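You operate a simulated robot arm through the tools that you are given. There is no shell and no other tool. Be economical: measure what you need, move in short steps, check, and stop when the job is done.

Carry out the task below with a simulated robot arm. There is one attempt and no reset: what you move stays moved.

Task
Put a spoonful or two of rice on the blue plate, then lock the pot's lid.
Fine: lay the red lid on the table meanwhile; steel spoon back, red lid seated and twisted shut; spill next to nothing.

The check looks at the end state, three seconds after you hand in, the way a careful person would. Anything else that was tipped, shoved, dropped, spilled or broken makes it a failure. Lids that push on must go on centred and level and be pressed home; caps that screw on are set level and turned clockwise until they are tight.

Robot
A 7-joint arm with a two-finger parallel gripper, fixed in place. Base frame: the origin is at the foot of the arm, x ahead of it, y to its left, z up; the work surface is at about z = 0.76. Lengths are in m, angles in rad, forces in N, time in s.
With the tool pointing down near the work surface it reaches from about 0.3 to 0.74 m from the base axis. Its first joint turns from -2.007 to 2.007 rad. Payload 3.91 kg.
Tool frame: the origin (TCP) lies between the finger pads and is the grasp point; the fingertips stand 0.03 m ahead of it; z points along the fingers, y is the line along which they close. Largest opening 0.11 m; finger width 0.02, thickness 0.01; the body of the gripper, 0.048 by 0.112 m, starts 0.055 m behind the TCP.
Orientation is that of the tool frame in the base frame, as [roll, pitch, yaw] about the fixed x, y, z axes, in that order (R = Rz(yaw) Ry(pitch) Rx(roll)). With the fingers straight down and closing along the base's y, the tool's x points along the base's -x, its y along +y and its z along -z.

Tools
- The arm moves only by the tool step_arm. Its arguments are lists of equal length, an entry for each row: "dr": the turn, a rotation vector about the tool's x, y, z in units of 8 degrees (1.0 is 8 degrees), a list of three; "dp": the shift along the tool's x, y, z in units of 40 mm (1.0 is 40 mm), a list of three; "gripper": the gripper command, from -1 (shut) to 1 (fully open), values between in proportion. In form: {"dr": [[rx, ry, rz], ...], "dp": [[dx, dy, dz], ...], "gripper": [gripper, ...]}. A call has 1 to 12 rows; each row shifts and turns the commanded pose from where the row before left it, along the tool's axes as they then stand. A call with a number of a shift or a turn outside -1 to 1 is refused whole. A row lasts 0.2 s, in which the tool goes at most 0.05 m and 0.15 rad; a call with a longer step from one row to the next is refused whole, and so is a gripper value outside its range. Where a pose cannot be reached the arm comes as near as it can. A force on the tool above 40 N (or 10 N above the force at the start of the call, whichever is more), or a blocked arm, ends the call early, and 0.2 s more pass. Each finger travels about 0.108 m/s and halts on what it meets, pressing with about 27 N; the grip force reading is that of the motor and also rises with nothing between the fingers. The clock runs only during rows and for 0.2 s after the last one: add rows that do not move to give the fingers time. It gives the time, the measured TCP pose, the force on the tool (base axes), the opening and the grip force at its end, in the units of the frame above (readings bear some noise), with the torque about the TCP (base axes, N m) and any sound that the robot's microphone picked up.
- Cameras (640 x 400 px; columns grow to the right, rows downward): "scene" is fixed at [0.4005, 0.5007, 1.4019]; the picture's right is [-0.00, 1.00, 0.00], its down [0.97, 0.00, -0.25] and it looks along [-0.25, -0.00, -0.97] (base axes); focal length 214 px, centre (320, 200). "wrist" rides on the gripper at [0.072, 0.017, -0.103] in the tool frame; the picture's right is [-0.23, 0.97, 0.00], its down [-0.76, -0.18, -0.62] and it looks along [-0.61, -0.14, 0.78] (tool axes); focal length 222 px, centre (320, 200). There is no depth. A picture from a camera that has moved, and an enlarged one, comes with that camera's place and axes in the base frame and with its lens.
- get_image(camera): a new picture of that camera. No time passes.
- raise_lower(by): slides the trunk up (or, below 0, down) by that many m; the arm rides with it, the base frame stays. It gives what a move gives, with no picture.
- enlarge(camera, box): a new picture of the part [left, top, right, bottom] of that camera's present view, enlarged. No time passes.
- hand_in(): hands the job in; it is judged then, once.

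Go step by step. Nothing tells you positions but the pictures and the camera data: compare them with the known pose of the tool, close in by small moves and look again before you grip or let go. The budget is 120 turns and 84 pictures, counting those below and the enlarged ones. Unless the task says otherwise, let go and move clear before handing in, and close with one line.

The tools are called after "Request:" as name(argument=value, ...) on one line, values as JSON. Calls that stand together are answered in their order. step_arm: Moves the arm, as the interface text tells. Its arguments: {"type":"object","properties":{"dr":{"type":"array","items":{"type":"array","items":{"type":"number"}}},"dp":{"type":"array","items":{"type":"array","items":{"type":"number"}}},"gripper":{"type":"array","items":{"type":"number"}}},"required":["dr","dp","gripper"]} The other tools are called the same way: raise_lower (by) slides the trunk up or down; get_image (camera) takes a picture; enlarge (camera, box) takes an enlarged picture of a part of a camera's view; hand_in () hands the job in.

At the start:

```text
time: 0.0
position: [0.2366, 0.3784, 1.0877]
orientation: [3.141, -0.001, -3.141]
force: [0.2, -0.4, 0.1]
moment: [-0.01, 0.02, 0.03]
width: 0.1099
grip_force: 0.0
trunk travel left (down, up): [-0.775, 0.215]
```

scene: 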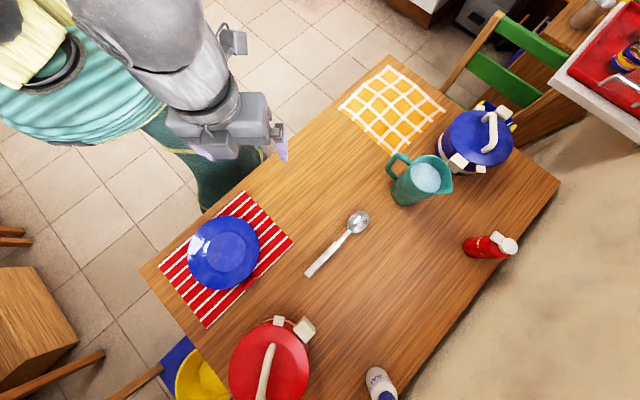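
wrist: 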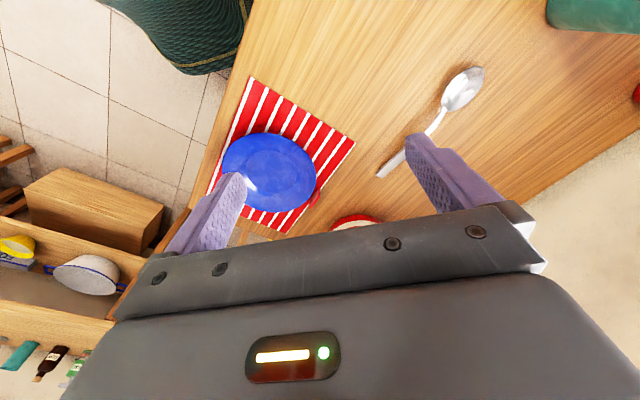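

I see the blue plate on a striped mat, the steel spoon in the middle, a red-lidded pot nearest the picture's bottom, and a blue-lidded pot as a distractor. I'll look closer first.

Request:
enlarge(camera="scene", box=[200, 290, 376, 400])

Request:
enlarge(camera="scene", box=[260, 190, 420, 290])

Request:
enlarge(camera="scene", box=[380, 80, 540, 180])

```text
3.64 times, centred on (288, 345) of scene
camera zoom: at [0.4005, 0.5007, 1.4019], right [0.0, 1.0, 0.0], down [0.97, 0.0, -0.25], along [-0.25, 0.0, -0.97], focal length 780 px, centre (436, -327)
```

zoom: 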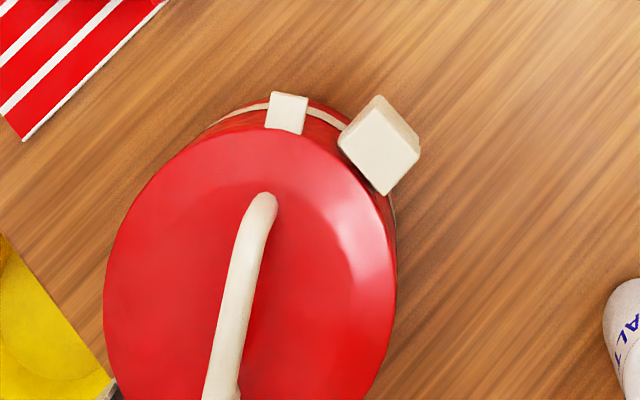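

```text
4.00 times, centred on (340, 240) of scene
camera zoom: at [0.4005, 0.5007, 1.4019], right [0.0, 1.0, 0.0], down [0.97, 0.0, -0.25], along [-0.25, 0.0, -0.97], focal length 858 px, centre (240, 40)
```

zoom: 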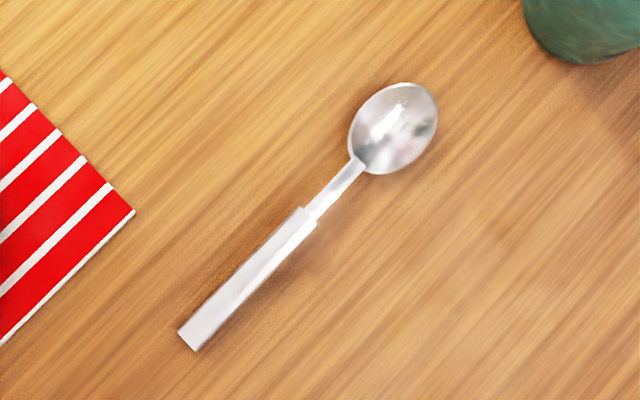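

```text
4.00 times, centred on (460, 130) of scene
camera zoom: at [0.4005, 0.5007, 1.4019], right [0.0, 1.0, 0.0], down [0.97, 0.0, -0.25], along [-0.25, 0.0, -0.97], focal length 858 px, centre (-240, 480)
```

zoom: 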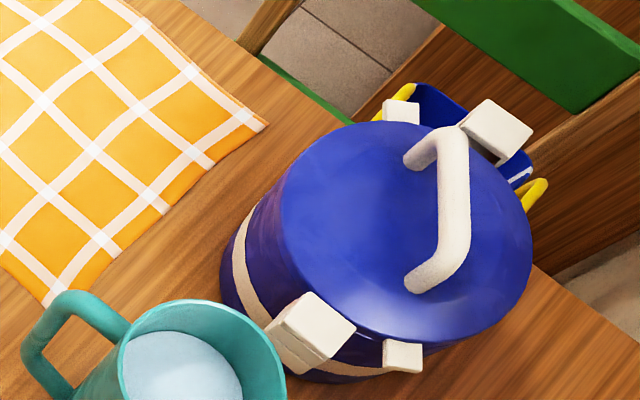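

The red lid's pot sits around (0.61, 0.40). I'll bring the wrist camera near for a look at its lugs and handle.

Request:
step_arm(dr=[[0, 0, 0], [0, 0, 0], [0, 0, 0], [0, 0, 0], [0, 0, 0], [0, 0, 0]], dp=[[-1, 0.1, 0], [-1, 0.1, 0], [-1, 0.1, 0], [-1, 0.1, 0], [-1, 0.1, 0], [-1, 0, 0]], gripper=[1, 1, 1, 1, 1, 1])

Request:
get_image(camera="wrist")

Request:
get_image(camera="scene")

```text
time: 1.4
position: [0.4794, 0.399, 1.0875]
orientation: [-3.14, -0.002, -3.141]
force: [0.8, -0.5, -0.5]
moment: [-0.01, 0.03, -0.02]
width: 0.1102
grip_force: 0.0
trunk travel left (down, up): [-0.775, 0.215]
```

```text
78 pictures are left
camera wrist: at [0.4083, 0.4172, 1.1914], right [0.23, 0.97, 0.0], down [0.76, -0.18, 0.62], along [0.61, -0.14, -0.78], focal length 222 px, centre (320, 200)
```

wrist: 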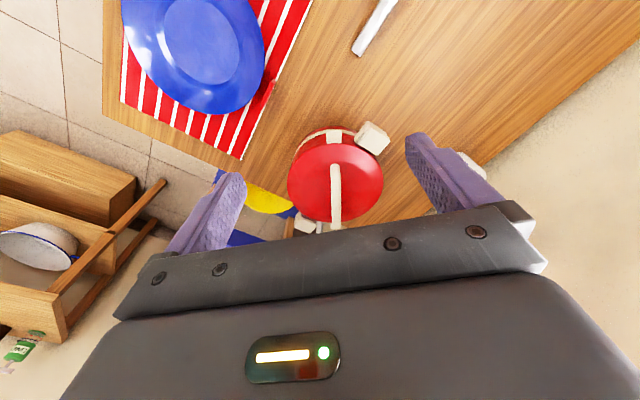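

```text
77 pictures are left
```

scene: 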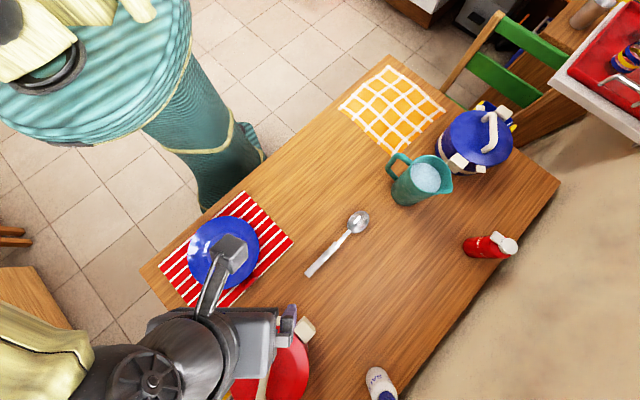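

Request:
enlarge(camera="wrist", box=[264, 100, 424, 240])

```text
2.86 times, centred on (344, 170) of wrist
camera zoom: at [0.4083, 0.4172, 1.1914], right [0.23, 0.97, 0.0], down [0.76, -0.18, 0.62], along [0.61, -0.14, -0.78], focal length 635 px, centre (251, 286)
```

zoom: 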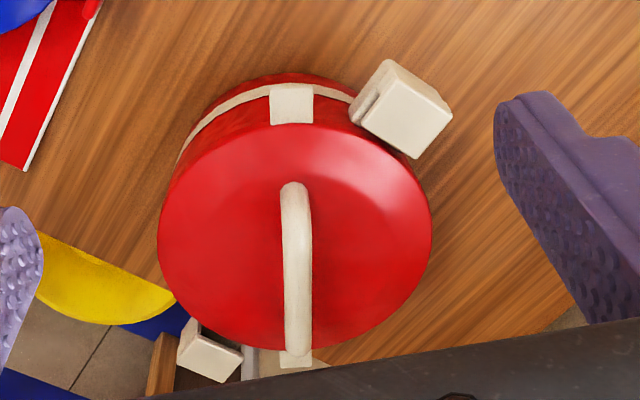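

The lid's tabs sit in line with its handle and must slip clockwise about 40° into the pot's slotted brackets, so it is unlocked now. I'll move over the handle, aligned with it (about 9° clockwise), and look.

Request:
step_arm(dr=[[0, 0, 0], [0, 0, 0], [0, 0, 0], [0, 0, 0], [0, 0, 0.56], [0, 0, 0.56], [0, 0, 0]], dp=[[-0.85, -0.03, 0], [-0.85, -0.03, 0], [-0.85, -0.03, 0], [-0.85, -0.03, 0], [0, 0, 0.9], [0, 0, 0.9], [0, 0, 0]], gripper=[1, 1, 1, 1, 1, 1, 1])

Request:
get_image(camera="wrist")

Request:
get_image(camera="scene")

```text
time: 3.0
position: [0.6119, 0.3946, 1.0176]
orientation: [-3.14, -0.001, 2.985]
force: [0.1, -0.5, 0.1]
moment: [-0.02, -0.02, 0.01]
width: 0.1101
grip_force: 0.0
trunk travel left (down, up): [-0.775, 0.215]
```

```text
75 pictures are left
camera wrist: at [0.5443, 0.4231, 1.1204], right [0.38, 0.93, 0.0], down [0.72, -0.29, 0.62], along [0.58, -0.23, -0.78], focal length 222 px, centre (320, 200)
```

wrist: 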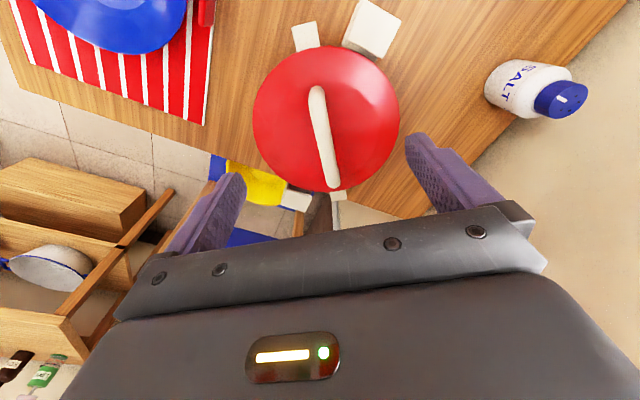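

```text
74 pictures are left
```

scene: 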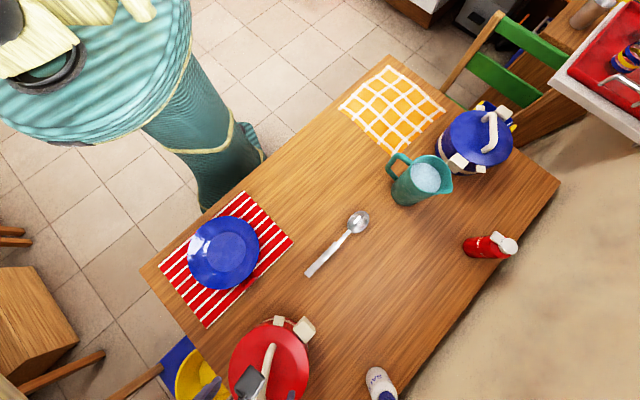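

The gripper is above the handle, which runs about 12° off the x axis. I'll centre and descend carefully with open fingers.

Request:
step_arm(dr=[[0, 0, 0.4], [0, 0, 0], [0, 0, 0], [0, 0, 0]], dp=[[-0.19, 0.09, 0], [0, 0, 0.9], [0, 0, 0.8], [0, 0, 0]], gripper=[0.3, 0.1, 0.0, 0])

Request:
get_image(camera="wrist")

Request:
enlarge(camera="scene", box=[200, 290, 376, 400])

```text
time: 4.0
position: [0.6187, 0.3955, 0.944]
orientation: [3.141, 0.0, 2.93]
force: [0.3, 0.8, 0.2]
moment: [0.01, -0.04, -0.02]
width: 0.0549
grip_force: 0.0
trunk travel left (down, up): [-0.775, 0.215]
```

```text
73 pictures are left
camera wrist: at [0.5517, 0.4286, 1.0498], right [0.43, 0.9, 0.0], down [0.71, -0.33, 0.62], along [0.56, -0.27, -0.78], focal length 222 px, centre (320, 200)
```

wrist: 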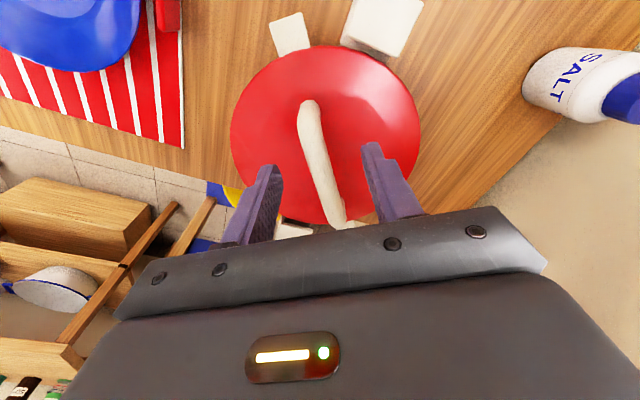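

```text
3.64 times, centred on (288, 345) of scene
camera zoom: at [0.4005, 0.5007, 1.4019], right [0.0, 1.0, 0.0], down [0.97, 0.0, -0.25], along [-0.25, 0.0, -0.97], focal length 780 px, centre (436, -327)
```

zoom: 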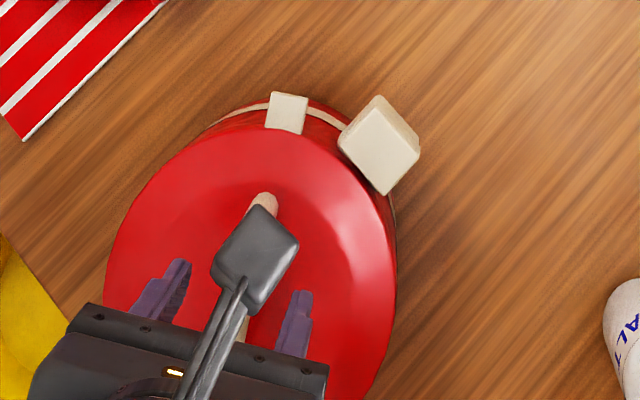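

The handle is centred between the fingers. I'll descend in small steps watching the force.

Request:
step_arm(dr=[[0, 0, 0], [0, 0, 0], [0, 0, 0]], dp=[[0, 0, 0.12], [0, 0, 0.12], [0, 0, 0]], gripper=[0, 0, 0])

Request:
get_image(camera="wrist")

```text
time: 4.8
position: [0.6193, 0.3958, 0.9385]
orientation: [3.141, 0.001, 2.929]
force: [0.5, -0.4, 0.0]
moment: [-0.03, -0.01, 0.01]
width: 0.055
grip_force: 0.2
trunk travel left (down, up): [-0.775, 0.215]
```

```text
71 pictures are left
camera wrist: at [0.5527, 0.4284, 1.0416], right [0.43, 0.9, 0.0], down [0.71, -0.33, 0.62], along [0.56, -0.27, -0.78], focal length 222 px, centre (320, 200)
```

wrist: 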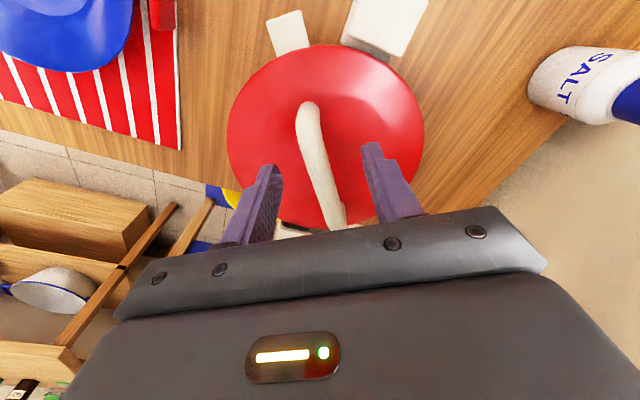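

No contact yet; a little further down.

Request:
step_arm(dr=[[0, 0, 0], [0, 0, 0], [0, 0, 0]], dp=[[0, 0, 0.15], [0, 0, 0.1], [0, 0, 0]], gripper=[0, 0, 0])

```text
time: 5.6
position: [0.6192, 0.3964, 0.928]
orientation: [3.14, 0.001, 2.928]
force: [-0.4, 0.2, 0.4]
moment: [-0.01, 0.0, -0.02]
width: 0.0551
grip_force: 0.0
trunk travel left (down, up): [-0.775, 0.215]
```

Request:
step_arm(dr=[[0, 0, 0], [0, 0, 0], [0, 0, 0]], dp=[[0, 0, 0.1], [0, 0, 0.1], [0, 0, 0]], gripper=[0, 0, 0])

Request:
get_image(camera="wrist")

```text
time: 6.4
position: [0.6207, 0.3969, 0.9189]
orientation: [-3.142, -0.001, 2.929]
force: [1.1, -0.1, 0.3]
moment: [0.01, -0.01, 0.0]
width: 0.0547
grip_force: 0.1
trunk travel left (down, up): [-0.775, 0.215]
```

```text
70 pictures are left
camera wrist: at [0.5532, 0.429, 1.0236], right [0.43, 0.9, 0.0], down [0.71, -0.33, 0.62], along [0.56, -0.27, -0.78], focal length 222 px, centre (320, 200)
```

wrist: 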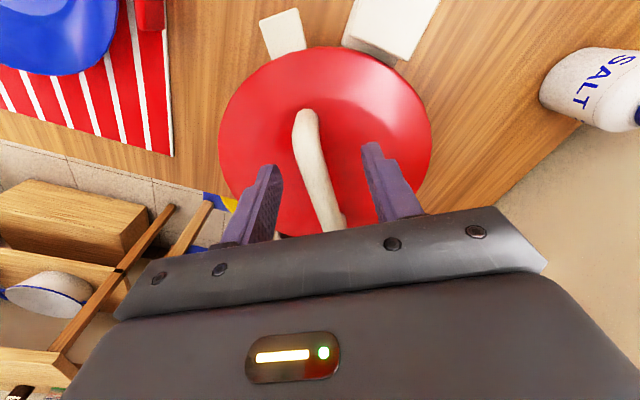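

The dome is lower than I assumed (handle around z≈0.90), with the lid centre a bit farther out. I'll shift along the handle 12 mm and descend further.

Request:
step_arm(dr=[[0, 0, 0], [0, 0, 0], [0, 0, 0], [0, 0, 0]], dp=[[-0.3, 0, 0], [0, 0, 0.12], [0, 0, 0.12], [0, 0, 0]], gripper=[0, 0, 0, 0])

Request:
get_image(camera="wrist")

```text
time: 7.4
position: [0.6303, 0.393, 0.9102]
orientation: [-3.14, 0.0, 2.929]
force: [-0.4, -0.8, -1.0]
moment: [0.02, -0.03, 0.01]
width: 0.0549
grip_force: 0.0
trunk travel left (down, up): [-0.775, 0.215]
```

```text
69 pictures are left
camera wrist: at [0.565, 0.426, 1.0145], right [0.43, 0.9, 0.0], down [0.71, -0.33, 0.62], along [0.56, -0.27, -0.78], focal length 222 px, centre (320, 200)
```

wrist: 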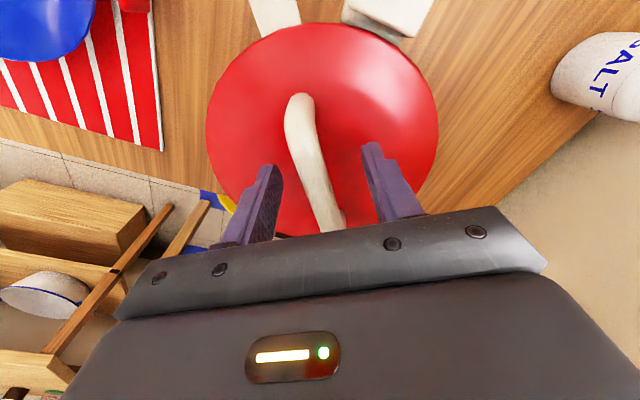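

Still free. Continue down in small steps.

Request:
step_arm(dr=[[0, 0, 0], [0, 0, 0], [0, 0, 0]], dp=[[0, 0, 0.12], [0, 0, 0.1], [0, 0, 0]], gripper=[0, 0, 0])

Request:
get_image(camera="wrist")

Request:
enlarge(camera="scene", box=[200, 290, 376, 400])

```text
time: 8.2
position: [0.6296, 0.3915, 0.901]
orientation: [-3.141, 0.001, 2.93]
force: [-0.2, -0.1, -0.5]
moment: [0.0, -0.01, 0.03]
width: 0.0549
grip_force: 0.1
trunk travel left (down, up): [-0.775, 0.215]
```

```text
68 pictures are left
camera wrist: at [0.5647, 0.4256, 1.0054], right [0.43, 0.9, 0.0], down [0.71, -0.33, 0.62], along [0.56, -0.27, -0.78], focal length 222 px, centre (320, 200)
```

wrist: 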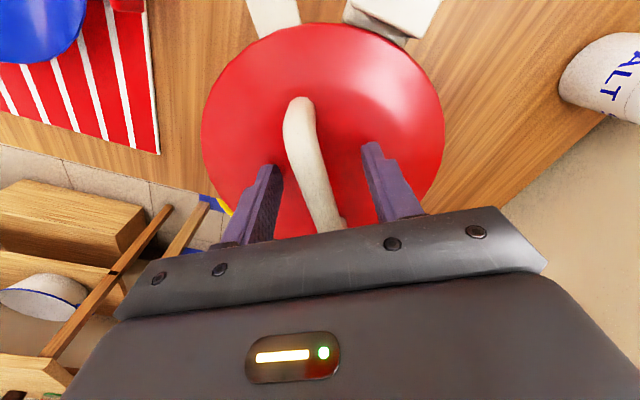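

```text
3.64 times, centred on (288, 345) of scene
camera zoom: at [0.4005, 0.5007, 1.4019], right [0.0, 1.0, 0.0], down [0.97, 0.0, -0.25], along [-0.25, 0.0, -0.97], focal length 780 px, centre (436, -327)
```

zoom: 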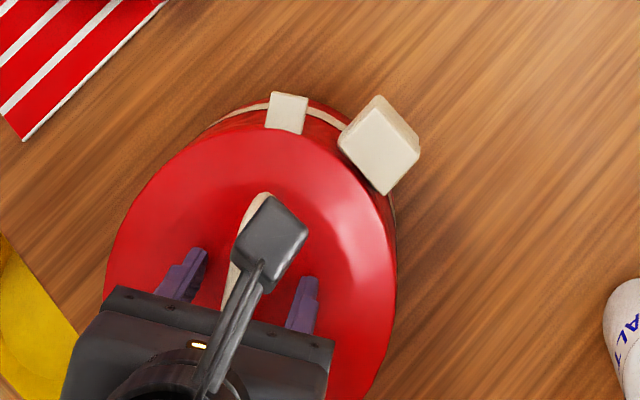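

Handle sits a bit left of the fingers' middle; I'll nudge 3 mm toward −y and go down again.

Request:
step_arm(dr=[[0, 0, 0], [0, 0, 0], [0, 0, 0]], dp=[[0, -0.08, 0.1], [0, 0, 0.1], [0, 0, 0]], gripper=[0, 0, 0])

Request:
get_image(camera="wrist")

```text
time: 9.0
position: [0.6308, 0.3899, 0.8974]
orientation: [3.136, 0.005, 2.928]
force: [0.4, 1.3, 22.8]
moment: [-0.66, 0.23, -0.05]
width: 0.0546
grip_force: 0.0
trunk travel left (down, up): [-0.775, 0.215]
```

```text
66 pictures are left
camera wrist: at [0.5635, 0.4218, 1.0013], right [0.43, 0.9, 0.01], down [0.7, -0.34, 0.63], along [0.57, -0.26, -0.78], focal length 222 px, centre (320, 200)
```

wrist: 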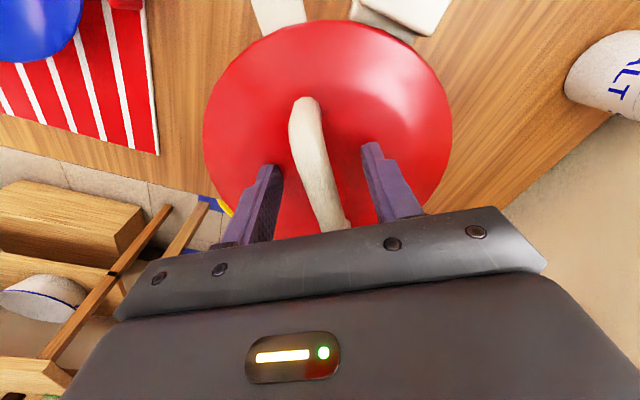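

The fingertips just touch the dome (z≈0.867). I'll back off 5 mm and close on the handle.

Request:
step_arm(dr=[[0, 0, 0], [0, 0, 0], [0, 0, 0], [0, 0, 0], [0, 0, 0]], dp=[[0, 0, -0.22], [0, 0, 0], [0, 0, 0], [0, 0, 0], [0, 0, 0]], gripper=[0, -0.4, -1, -1, -1])

Request:
get_image(camera="wrist")

```text
time: 10.2
position: [0.6304, 0.3901, 0.9027]
orientation: [3.141, 0.0, 2.929]
force: [0.0, 0.5, 0.7]
moment: [0.05, -0.03, 0.02]
width: 0.0161
grip_force: 26.8
trunk travel left (down, up): [-0.775, 0.215]
```

```text
65 pictures are left
camera wrist: at [0.5646, 0.4223, 1.0059], right [0.43, 0.9, 0.0], down [0.71, -0.33, 0.62], along [0.56, -0.27, -0.78], focal length 222 px, centre (320, 200)
```

wrist: 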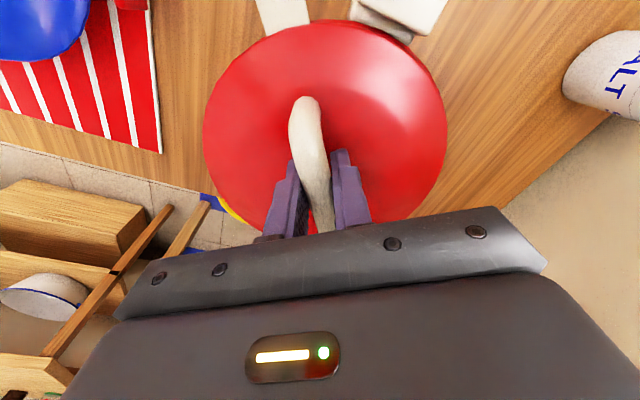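

The handle (16 mm) is gripped with no side force. I note this pose (0.630, 0.390, 0.903, yaw 2.929) as the seat pose, and lift slowly.

Request:
step_arm(dr=[[0, 0, 0], [0, 0, 0], [0, 0, 0], [0, 0, 0], [0, 0, 0]], dp=[[0, 0, -0.15], [0, 0, -0.25], [0, 0, -0.5], [0, 0, -0.6], [0, 0, 0]], gripper=[-1, -1, -1, -1, -1])

Request:
get_image(camera="wrist")

Request:
enlarge(camera="scene", box=[200, 290, 376, 400])

```text
time: 11.4
position: [0.6308, 0.3903, 0.9608]
orientation: [-3.141, 0.0, 2.929]
force: [-0.3, -1.0, -1.3]
moment: [0.0, 0.01, -0.04]
width: 0.0163
grip_force: 26.8
trunk travel left (down, up): [-0.775, 0.215]
```

```text
64 pictures are left
camera wrist: at [0.5648, 0.4221, 1.0659], right [0.43, 0.9, 0.0], down [0.71, -0.33, 0.62], along [0.56, -0.27, -0.78], focal length 222 px, centre (320, 200)
```

wrist: 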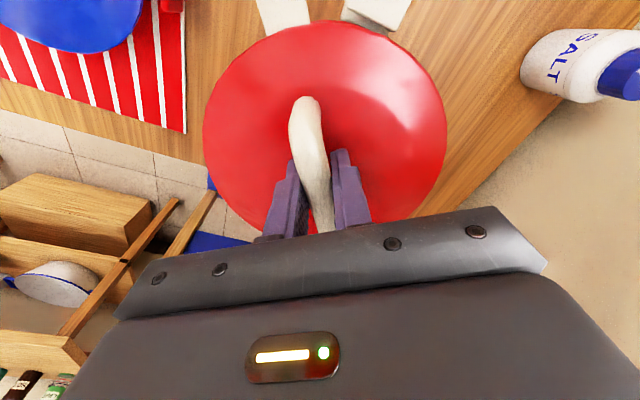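

```text
3.64 times, centred on (288, 345) of scene
camera zoom: at [0.4005, 0.5007, 1.4019], right [0.0, 1.0, 0.0], down [0.97, 0.0, -0.25], along [-0.25, 0.0, -0.97], focal length 780 px, centre (436, -327)
```

zoom: 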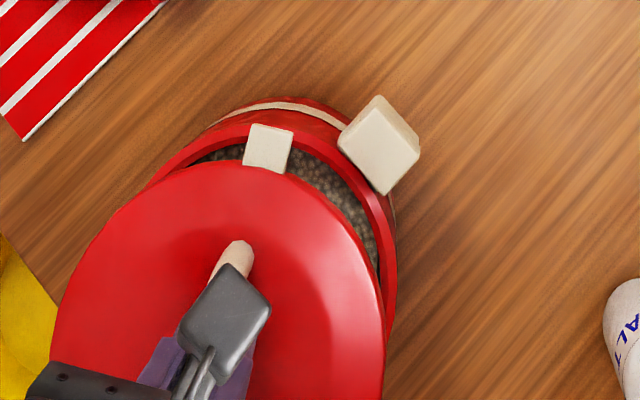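

The lid came off cleanly. I'll carry it to the free table spot near (0.22, 0.45).

Request:
step_arm(dr=[[0, 0, 0], [0, 0, 0], [0, 0, 0], [0, 0, 0], [0, 0, 0], [0, 0, 0], [0, 0, 0], [0, 0, 0], [0, 0, 0], [0, 0, 0], [0, 0, 0], [0, 0, 0]], dp=[[0, 0, -0.9], [0.5, -0.06, 0], [0.98, -0.064, 0], [0.98, -0.064, 0], [0.98, -0.064, 0], [0.98, -0.064, 0], [0.98, -0.064, 0], [0.98, -0.064, 0], [0.98, -0.064, 0], [0.98, -0.064, 0], [0.98, -0.064, 0], [0.98, -0.064, 0]], gripper=[-1, -1, -1, -1, -1, -1, -1, -1, -1, -1, -1, -1])

Request:
get_image(camera="scene")

Request:
get_image(camera="wrist")

```text
time: 14.0
position: [0.2233, 0.4473, 0.9977]
orientation: [-3.141, 0.001, 2.928]
force: [-0.4, -0.7, -1.2]
moment: [-0.04, 0.0, -0.01]
width: 0.0162
grip_force: 27.6
trunk travel left (down, up): [-0.775, 0.215]
```

```text
62 pictures are left
```

scene: 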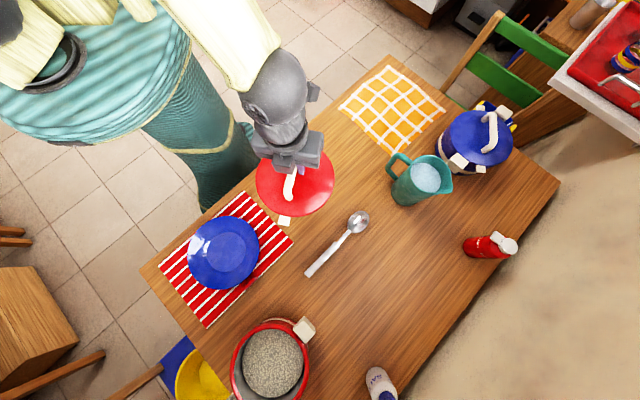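

```text
61 pictures are left
camera wrist: at [0.1564, 0.4806, 1.1018], right [0.43, 0.9, 0.0], down [0.71, -0.34, 0.62], along [0.56, -0.27, -0.78], focal length 222 px, centre (320, 200)
```

wrist: 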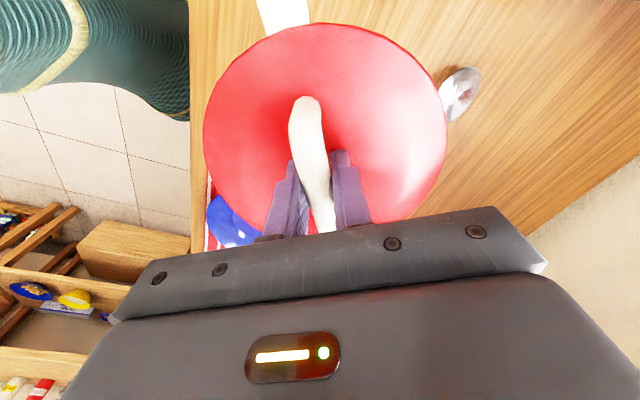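

The contents are rice-like grains. I'll shift the lid 3 cm more toward +y for clearance from the mat, and lower it.

Request:
step_arm(dr=[[0, 0, 0], [0, 0, 0], [0, 0, 0], [0, 0, 0], [0, 0, 0], [0, 0, 0], [0, 0, 0]], dp=[[0, 0.75, 0], [0, 0, 1], [0, 0, 1], [0, 0, 1], [0, 0, 0.5], [0, 0, 0.3], [0, 0, 0]], gripper=[-1, -1, -1, -1, -1, -1, -1])

Request:
enlarge(camera="scene", box=[220, 120, 380, 240])

```text
time: 15.6
position: [0.2284, 0.4772, 0.8461]
orientation: [3.141, -0.001, 2.928]
force: [0.8, -0.3, -2.7]
moment: [0.03, 0.03, -0.05]
width: 0.0161
grip_force: 26.6
trunk travel left (down, up): [-0.775, 0.215]
```

```text
3.33 times, centred on (300, 180) of scene
camera zoom: at [0.4005, 0.5007, 1.4019], right [0.0, 1.0, 0.0], down [0.97, 0.0, -0.25], along [-0.25, 0.0, -0.97], focal length 715 px, centre (387, 267)
```

zoom: 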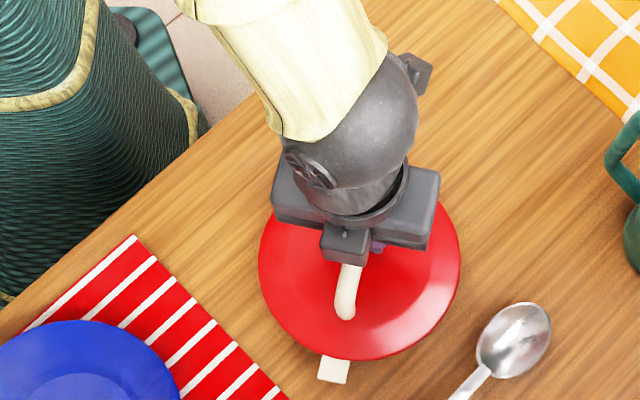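

Clear all round. Lower in small steps to contact.

Request:
step_arm(dr=[[0, 0, 0], [0, 0, 0], [0, 0, 0], [0, 0, 0], [0, 0, 0], [0, 0, 0]], dp=[[0, 0, 0.12], [0, 0, 0.12], [0, 0, 0.12], [0, 0, 0.12], [0, 0, 0.12], [0, 0, 0]], gripper=[-1, -1, -1, -1, -1, -1])

```text
time: 17.0
position: [0.2299, 0.478, 0.8223]
orientation: [3.14, 0.002, 2.928]
force: [-0.4, -0.7, -1.9]
moment: [-0.01, -0.02, 0.0]
width: 0.0161
grip_force: 27.1
trunk travel left (down, up): [-0.775, 0.215]
```

Request:
step_arm(dr=[[0, 0, 0], [0, 0, 0], [0, 0, 0], [0, 0, 0]], dp=[[0, 0, 0.08], [0, 0, 0.08], [0, 0, 0.08], [0, 0, 0]], gripper=[-1, -1, -1, -1])

Request:
enlarge(camera="scene", box=[220, 120, 380, 240])

```text
time: 18.0
position: [0.2292, 0.4773, 0.8143]
orientation: [3.137, 0.002, 2.929]
force: [-0.9, -0.5, 25.3]
moment: [0.02, -0.02, 0.06]
width: 0.0165
grip_force: 26.6
trunk travel left (down, up): [-0.775, 0.215]
```

```text
3.33 times, centred on (300, 180) of scene
camera zoom: at [0.4005, 0.5007, 1.4019], right [0.0, 1.0, 0.0], down [0.97, 0.0, -0.25], along [-0.25, 0.0, -0.97], focal length 715 px, centre (387, 267)
```

zoom: 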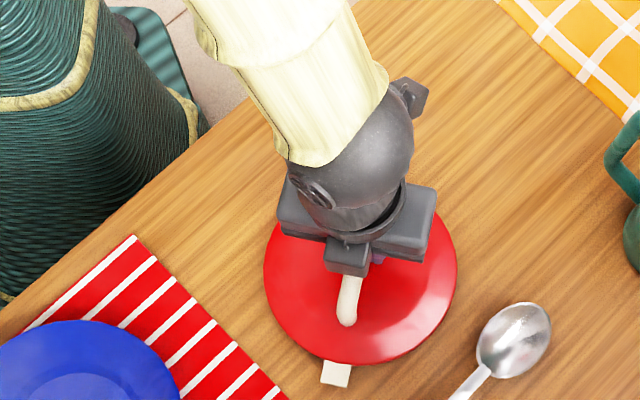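

The lid rests on the table (25 N, level). Ease off, open, and rise.

Request:
step_arm(dr=[[0, 0, 0], [0, 0, 0], [0, 0, 0], [0, 0, 0], [0, 0, 0], [0, 0, 0]], dp=[[0, 0, -0.1], [0, 0, 0], [0, 0, 0], [0, 0, -0.5], [0, 0, -1], [0, 0, -1]], gripper=[-1, -0.4, 0, 0, 0, 0])

Request:
get_image(camera="wrist")

```text
time: 19.4
position: [0.2265, 0.4762, 0.9162]
orientation: [3.141, 0.0, 2.931]
force: [-0.4, -0.2, 0.1]
moment: [0.02, -0.01, -0.02]
width: 0.0552
grip_force: 0.1
trunk travel left (down, up): [-0.775, 0.215]
```

```text
58 pictures are left
camera wrist: at [0.1606, 0.5094, 1.0209], right [0.43, 0.9, 0.0], down [0.71, -0.33, 0.62], along [0.56, -0.27, -0.78], focal length 222 px, centre (320, 200)
```

wrist: 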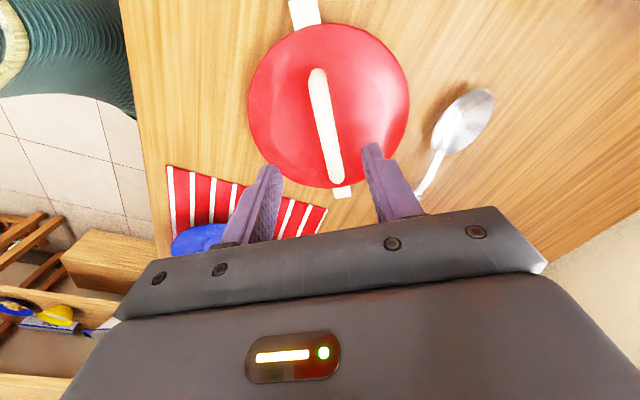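

The lid lies flat and clear. Now I'll study the open pot and the spoon before grasping.

Request:
enlarge(camera="scene", box=[216, 300, 336, 400])

Request:
enlarge(camera="scene", box=[296, 200, 386, 285])

```text
4.00 times, centred on (276, 350) of scene
camera zoom: at [0.4005, 0.5007, 1.4019], right [0.0, 1.0, 0.0], down [0.97, 0.0, -0.25], along [-0.25, 0.0, -0.97], focal length 858 px, centre (496, -400)
```

zoom: 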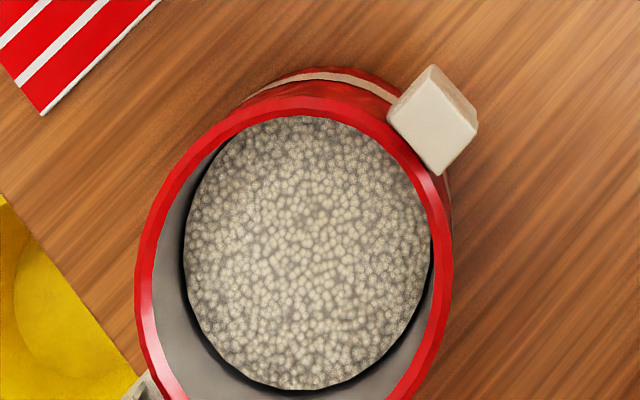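

```text
4.71 times, centred on (341, 242) of scene
camera zoom: at [0.4005, 0.5007, 1.4019], right [0.0, 1.0, 0.0], down [0.97, 0.0, -0.25], along [-0.25, 0.0, -0.97], focal length 1009 px, centre (221, 0)
```

zoom: 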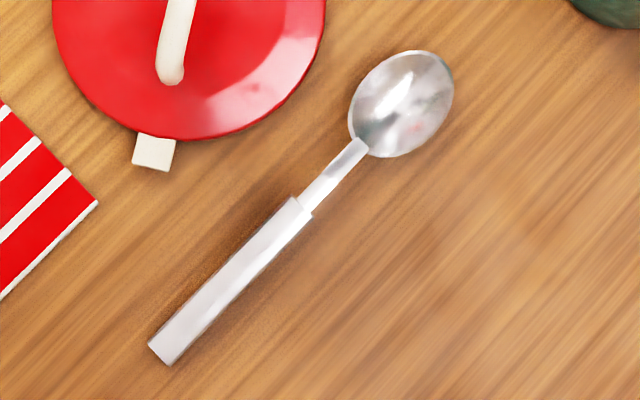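

The spoon is about 25 cm long, its handle's end near (0.453, 0.465) and bowl near (0.304, 0.615). I'll grip the handle about 6 cm from its end with the tool leaned 30° toward the bowl, so first I go above it and turn.

Request:
step_arm(dr=[[0, 0, 0], [0, 0, 0], [0, 0, 0], [0, 0, 0], [0, 0, 0], [0, 0, 0.81], [0, 0, 0.81], [0, 0, 0.81], [0, 0, 0.81], [0, 0, 0.81], [0, 0, 0]], dp=[[0, 0, -0.9], [-0.91, 0.31, 0], [-0.91, 0.31, 0], [-0.91, 0.31, 0], [-0.91, 0.31, 0], [-0.91, 0.31, 0], [0, 0, 0], [0, 0, 0], [0, 0, 0], [0, 0, 0], [0, 0, 0]], gripper=[0, 0, 0, 0, 0, 0, 0, 0, 0, 0, 0])

Request:
get_image(camera="wrist")

```text
time: 21.8
position: [0.4196, 0.5018, 0.9523]
orientation: [-3.14, -0.001, 2.365]
force: [-0.4, -0.2, 0.1]
moment: [-0.02, 0.0, 0.0]
width: 0.0549
grip_force: 0.0
trunk travel left (down, up): [-0.775, 0.215]
```

```text
55 pictures are left
camera wrist: at [0.3817, 0.5649, 1.0571], right [0.85, 0.53, 0.0], down [0.42, -0.66, 0.62], along [0.33, -0.53, -0.78], focal length 222 px, centre (320, 200)
```

wrist: 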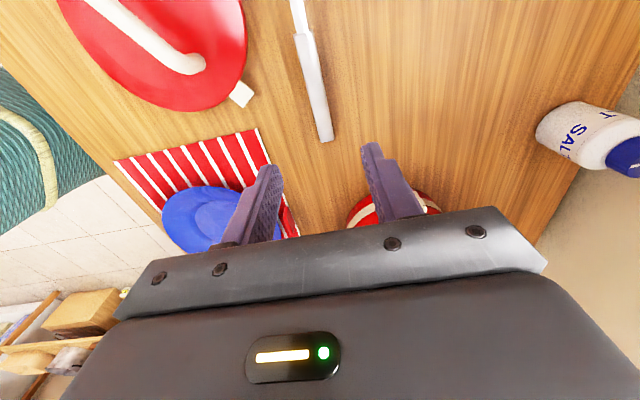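

Matches my estimate. I'll lean the tool 30° toward the bowl and descend to just above the handle.

Request:
step_arm(dr=[[0, 0.94, 0], [0, 0.94, 0], [0, 0.94, 0], [0, 0.94, 0], [0, 0, 0], [0, 0, 0], [0, 0, 0], [0, 0, 0], [0, 0, 0]], dp=[[0, -0.085, 0], [0, 0, 0], [0, 0, 0], [0, 0, 0], [-0.41, 0, 0.71], [-0.41, 0, 0.71], [-0.41, 0, 0.71], [-0.3, 0, 0.52], [0, 0, 0]], gripper=[0, 0, 0, 0, 0, 0, 0, 0, 0])

Request:
get_image(camera="wrist")

Request:
enlarge(camera="scene", box=[270, 190, 400, 290])

```text
time: 23.8
position: [0.4206, 0.5005, 0.8325]
orientation: [3.141, -0.526, 2.365]
force: [0.2, 0.4, -0.7]
moment: [-0.06, 0.0, -0.02]
width: 0.0551
grip_force: 0.0
trunk travel left (down, up): [-0.775, 0.215]
```

```text
54 pictures are left
camera wrist: at [0.425, 0.5213, 0.9582], right [0.82, 0.56, -0.11], down [0.57, -0.81, 0.16], along [0.0, -0.19, -0.98], focal length 222 px, centre (320, 200)
```

wrist: 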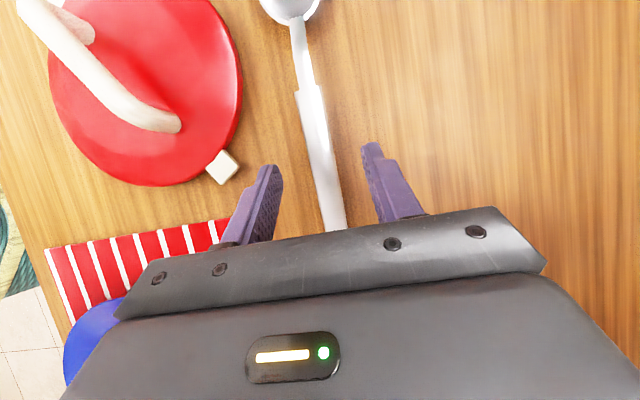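

```text
4.00 times, centred on (335, 240) of scene
camera zoom: at [0.4005, 0.5007, 1.4019], right [0.0, 1.0, 0.0], down [0.97, 0.0, -0.25], along [-0.25, 0.0, -0.97], focal length 858 px, centre (260, 40)
```

zoom: 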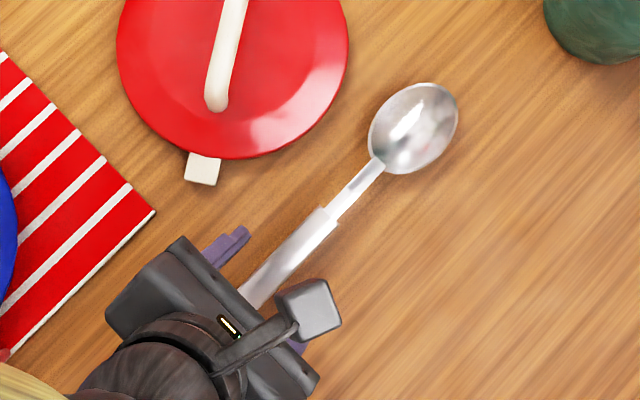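

The handle lies centred between the fingers. Descend to finger-tip level in small steps.

Request:
step_arm(dr=[[0, 0, 0], [0, 0, 0], [0, 0, 0], [0, 0, 0], [0, 0, 0]], dp=[[-0.15, 0, 0.26], [-0.13, 0, 0.22], [-0.08, 0, 0.14], [-0.06, 0, 0.11], [0, 0, 0]], gripper=[0, 0, 0, 0, 0])

Request:
get_image(camera="wrist")

```text
time: 25.0
position: [0.4182, 0.4994, 0.7967]
orientation: [3.141, -0.523, 2.363]
force: [-0.5, 0.4, 0.0]
moment: [-0.02, 0.01, -0.02]
width: 0.0551
grip_force: 0.0
trunk travel left (down, up): [-0.775, 0.215]
```

```text
52 pictures are left
camera wrist: at [0.4232, 0.5199, 0.9239], right [0.82, 0.56, -0.11], down [0.57, -0.81, 0.16], along [0.0, -0.19, -0.98], focal length 222 px, centre (320, 200)
```

wrist: 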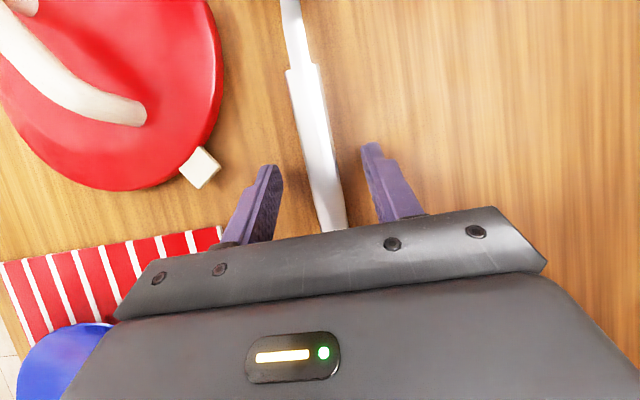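

Nearly there; probe the last millimetres for contact.

Request:
step_arm(dr=[[0, 0, 0], [0, 0, 0], [0, 0, 0]], dp=[[-0.03, 0, 0.055], [-0.02, 0, 0.04], [0, 0, 0]], gripper=[0, 0, 0])

```text
time: 25.8
position: [0.4172, 0.4993, 0.7916]
orientation: [3.141, -0.525, 2.362]
force: [-1.0, 0.2, 0.0]
moment: [0.0, 0.0, -0.02]
width: 0.0549
grip_force: 0.1
trunk travel left (down, up): [-0.775, 0.215]
```

Fingertips are about at the table without contact; close on the handle.

Request:
step_arm(dr=[[0, 0, 0], [0, 0, 0], [0, 0, 0], [0, 0, 0]], dp=[[0, 0, 0], [0, 0, 0], [0, 0, 0], [0, 0, 0]], gripper=[-0.5, -1, -1, -1])

Request:
get_image(camera="wrist")

```text
time: 26.8
position: [0.4175, 0.4993, 0.7924]
orientation: [-3.14, -0.524, 2.364]
force: [-1.6, 0.6, 0.0]
moment: [0.0, 0.02, -0.04]
width: 0.0192
grip_force: 27.4
trunk travel left (down, up): [-0.775, 0.215]
```

```text
51 pictures are left
camera wrist: at [0.4221, 0.5199, 0.9193], right [0.82, 0.56, -0.11], down [0.57, -0.81, 0.16], along [0.0, -0.19, -0.98], focal length 222 px, centre (320, 200)
```

wrist: 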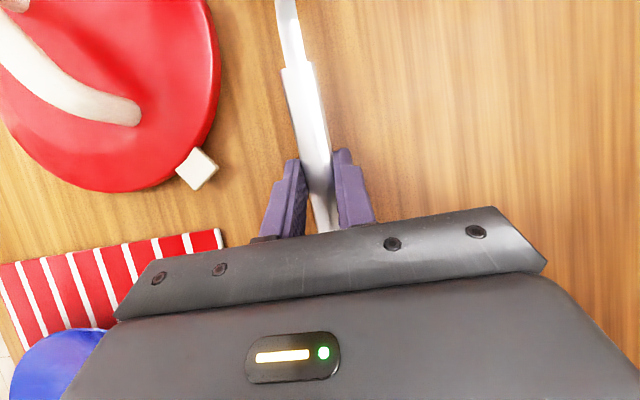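

The handle is gripped (19 mm); release pose for later is (0.4175, 0.4993, 0.7924) at this orientation. Lift straight up and check the spoon.

Request:
step_arm(dr=[[0, 0, 0], [0, 0, 0], [0, 0, 0], [0, 0, 0], [0, 0, 0]], dp=[[0.1, 0, -0.17], [0.3, 0, -0.52], [0.5, 0, -0.86], [0.5, 0, -0.86], [0, 0, 0]], gripper=[-1, -1, -1, -1, -1])

Request:
get_image(camera="scene")

Request:
get_image(camera="wrist")

```text
time: 28.0
position: [0.4184, 0.4975, 0.9041]
orientation: [-3.139, -0.525, 2.364]
force: [-0.1, 0.4, -0.9]
moment: [-0.05, -0.02, 0.0]
width: 0.019
grip_force: 26.9
trunk travel left (down, up): [-0.775, 0.215]
```

```text
50 pictures are left
```

scene: 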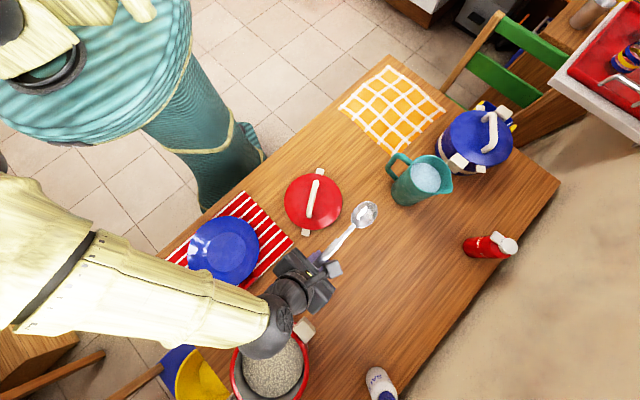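

```text
49 pictures are left
camera wrist: at [0.4232, 0.518, 1.0308], right [0.82, 0.56, -0.11], down [0.57, -0.81, 0.16], along [0.0, -0.2, -0.98], focal length 222 px, centre (320, 200)
```

wrist: 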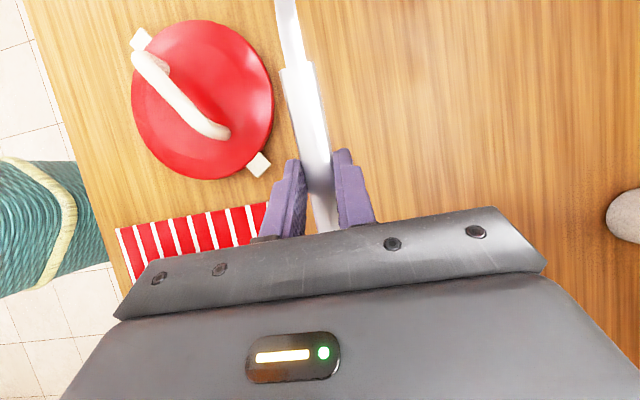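

The spoon is held level and firm. I'll raise it and swing its bowl from azimuth 135° to about 75° before going to the pot.

Request:
step_arm(dr=[[0, 0, 0], [0, 0, 0], [-0.47, 0, 0.81], [-0.47, 0, 0.81], [-0.47, 0, 0.81], [-0.47, 0, 0.81], [-0.47, 0, 0.81], [-0.47, 0, 0.81], [-0.47, 0, 0.81], [-0.47, 0, 0.81], [0, 0, 0]], dp=[[0.5, 0, -0.86], [0.5, 0, -0.86], [0, 0, 0], [0, 0, 0], [0, 0, 0], [0, 0, 0], [0, 0, 0], [0, 0, 0], [0, 0, 0], [0, 0, 0], [0, 0, 0]], gripper=[-1, -1, -1, -1, -1, -1, -1, -1, -1, -1, -1])

Request:
get_image(camera="scene")

```text
time: 30.4
position: [0.4179, 0.498, 0.9837]
orientation: [3.141, -0.526, 1.315]
force: [-0.2, 0.4, -0.6]
moment: [-0.07, 0.04, 0.0]
width: 0.0193
grip_force: 26.7
trunk travel left (down, up): [-0.775, 0.215]
```

```text
48 pictures are left
```

scene: 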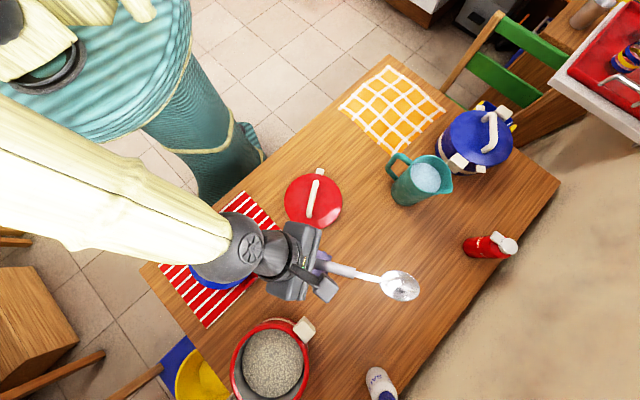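

Next, move to the near side of the pot, above it, and start dipping the spoon.

Request:
step_arm(dr=[[0, 0, 0], [0, 0, 0], [0, 0, 0], [0, 0, 0], [0, 0, 0], [0, 0, 0], [0, 0, 0], [0, 0, 0], [0, -0.89, 0], [0, -0.89, 0], [0, -0.89, 0], [0, 0, 0]], dp=[[-0.265, 0.76, -0.39], [-0.265, 0.76, -0.39], [-0.265, 0.76, -0.39], [-0.265, 0.76, -0.39], [-0.265, 0.76, -0.39], [-0.265, 0.76, -0.39], [-0.265, 0.76, -0.39], [-0.265, 0.76, -0.39], [0, 0, 0], [0, 0, 0], [0, 0, 0], [0, 0, 0]], gripper=[-1, -1, -1, -1, -1, -1, -1, -1, -1, -1, -1, -1])

Request:
get_image(camera="scene")

Request:
get_image(camera="wrist")

```text
time: 33.0
position: [0.618, 0.3066, 1.0499]
orientation: [3.14, -0.151, 1.318]
force: [0.4, -1.4, -0.6]
moment: [-0.05, 0.02, 0.01]
width: 0.0194
grip_force: 27.0
trunk travel left (down, up): [-0.775, 0.215]
```

```text
47 pictures are left
```

scene: 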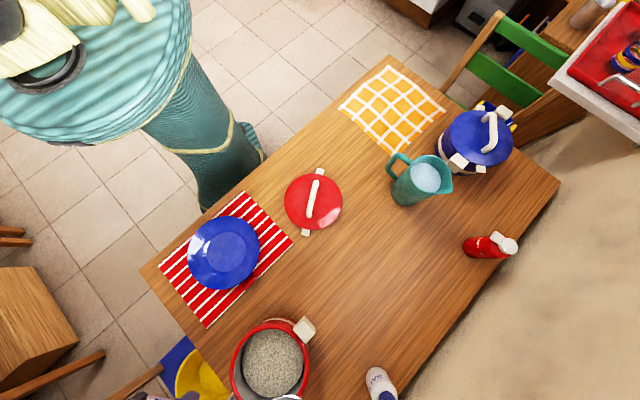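

```text
46 pictures are left
camera wrist: at [0.6494, 0.3571, 1.1631], right [0.89, -0.46, -0.03], down [-0.39, -0.77, 0.5], along [-0.26, -0.43, -0.86], focal length 222 px, centre (320, 200)
```

wrist: 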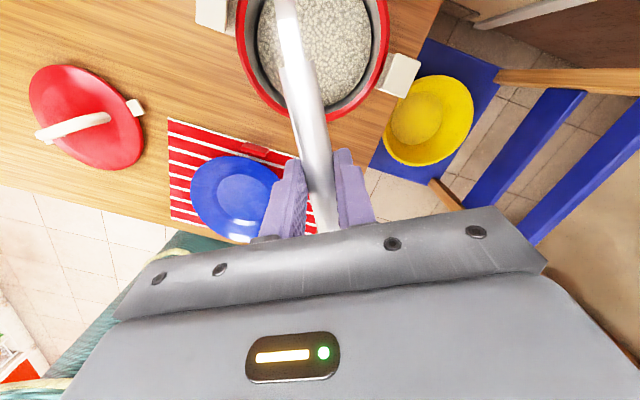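

Aligned on the pot. Complete the dip to about 50° and look.

Request:
step_arm(dr=[[0, -0.89, 0], [0, -0.89, 0], [0, -0.89, 0], [0, -0.89, 0], [0, 0, 0]], dp=[[0, 0, 0], [0, 0, 0], [0, 0, 0], [0, 0, 0], [0, 0, 0]], gripper=[-1, -1, -1, -1, -1])

Request:
get_image(camera="scene")

Request:
get_image(camera="wrist")

```text
time: 34.2
position: [0.6179, 0.3065, 1.0497]
orientation: [3.14, 0.345, 1.318]
force: [0.5, 0.4, 0.2]
moment: [-0.03, 0.02, 0.01]
width: 0.0193
grip_force: 27.8
trunk travel left (down, up): [-0.775, 0.215]
```

```text
45 pictures are left
```

scene: 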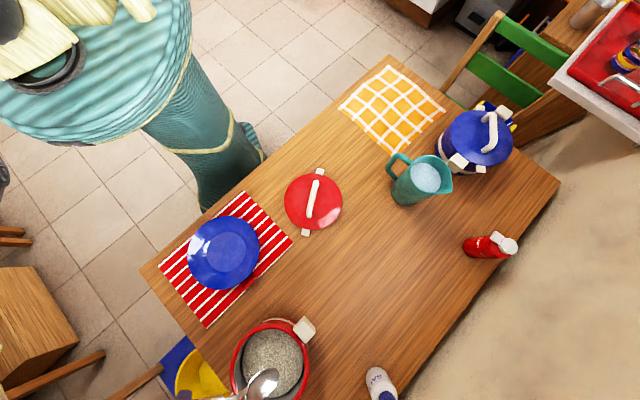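

```text
44 pictures are left
camera wrist: at [0.6613, 0.4025, 1.1231], right [0.89, -0.45, 0.08], down [-0.3, -0.44, 0.84], along [-0.35, -0.77, -0.53], focal length 222 px, centre (320, 200)
```

wrist: 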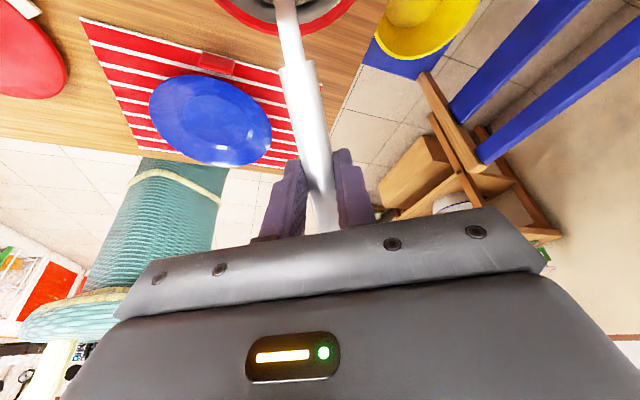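

The bowl hangs over the pot's middle. Lower it until the tip meets the rice.

Request:
step_arm(dr=[[0, 0, 0], [0, 0, 0], [0, 0, 0], [0, 0, 0]], dp=[[0.32, 0, 0.89], [0.32, 0, 0.89], [0.12, 0, 0.33], [0, 0, 0]], gripper=[-1, -1, -1, -1])

Request:
enlarge(camera="scene", box=[216, 300, 336, 400])

```text
time: 35.2
position: [0.6176, 0.3068, 0.961]
orientation: [3.139, 0.346, 1.318]
force: [0.3, 0.2, -0.9]
moment: [-0.03, 0.03, 0.01]
width: 0.0192
grip_force: 26.7
trunk travel left (down, up): [-0.775, 0.215]
```

```text
4.00 times, centred on (276, 350) of scene
camera zoom: at [0.4005, 0.5007, 1.4019], right [0.0, 1.0, 0.0], down [0.97, 0.0, -0.25], along [-0.25, 0.0, -0.97], focal length 858 px, centre (496, -400)
```

zoom: 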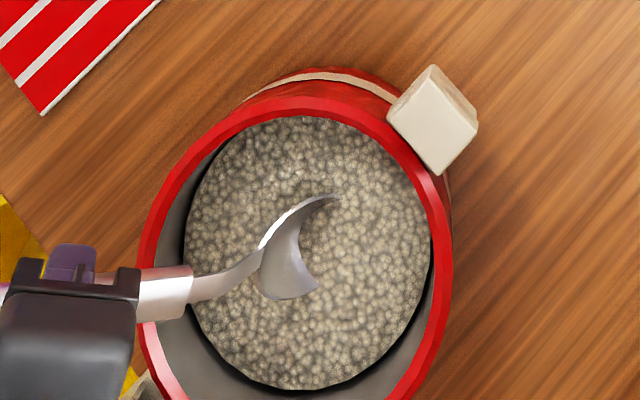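

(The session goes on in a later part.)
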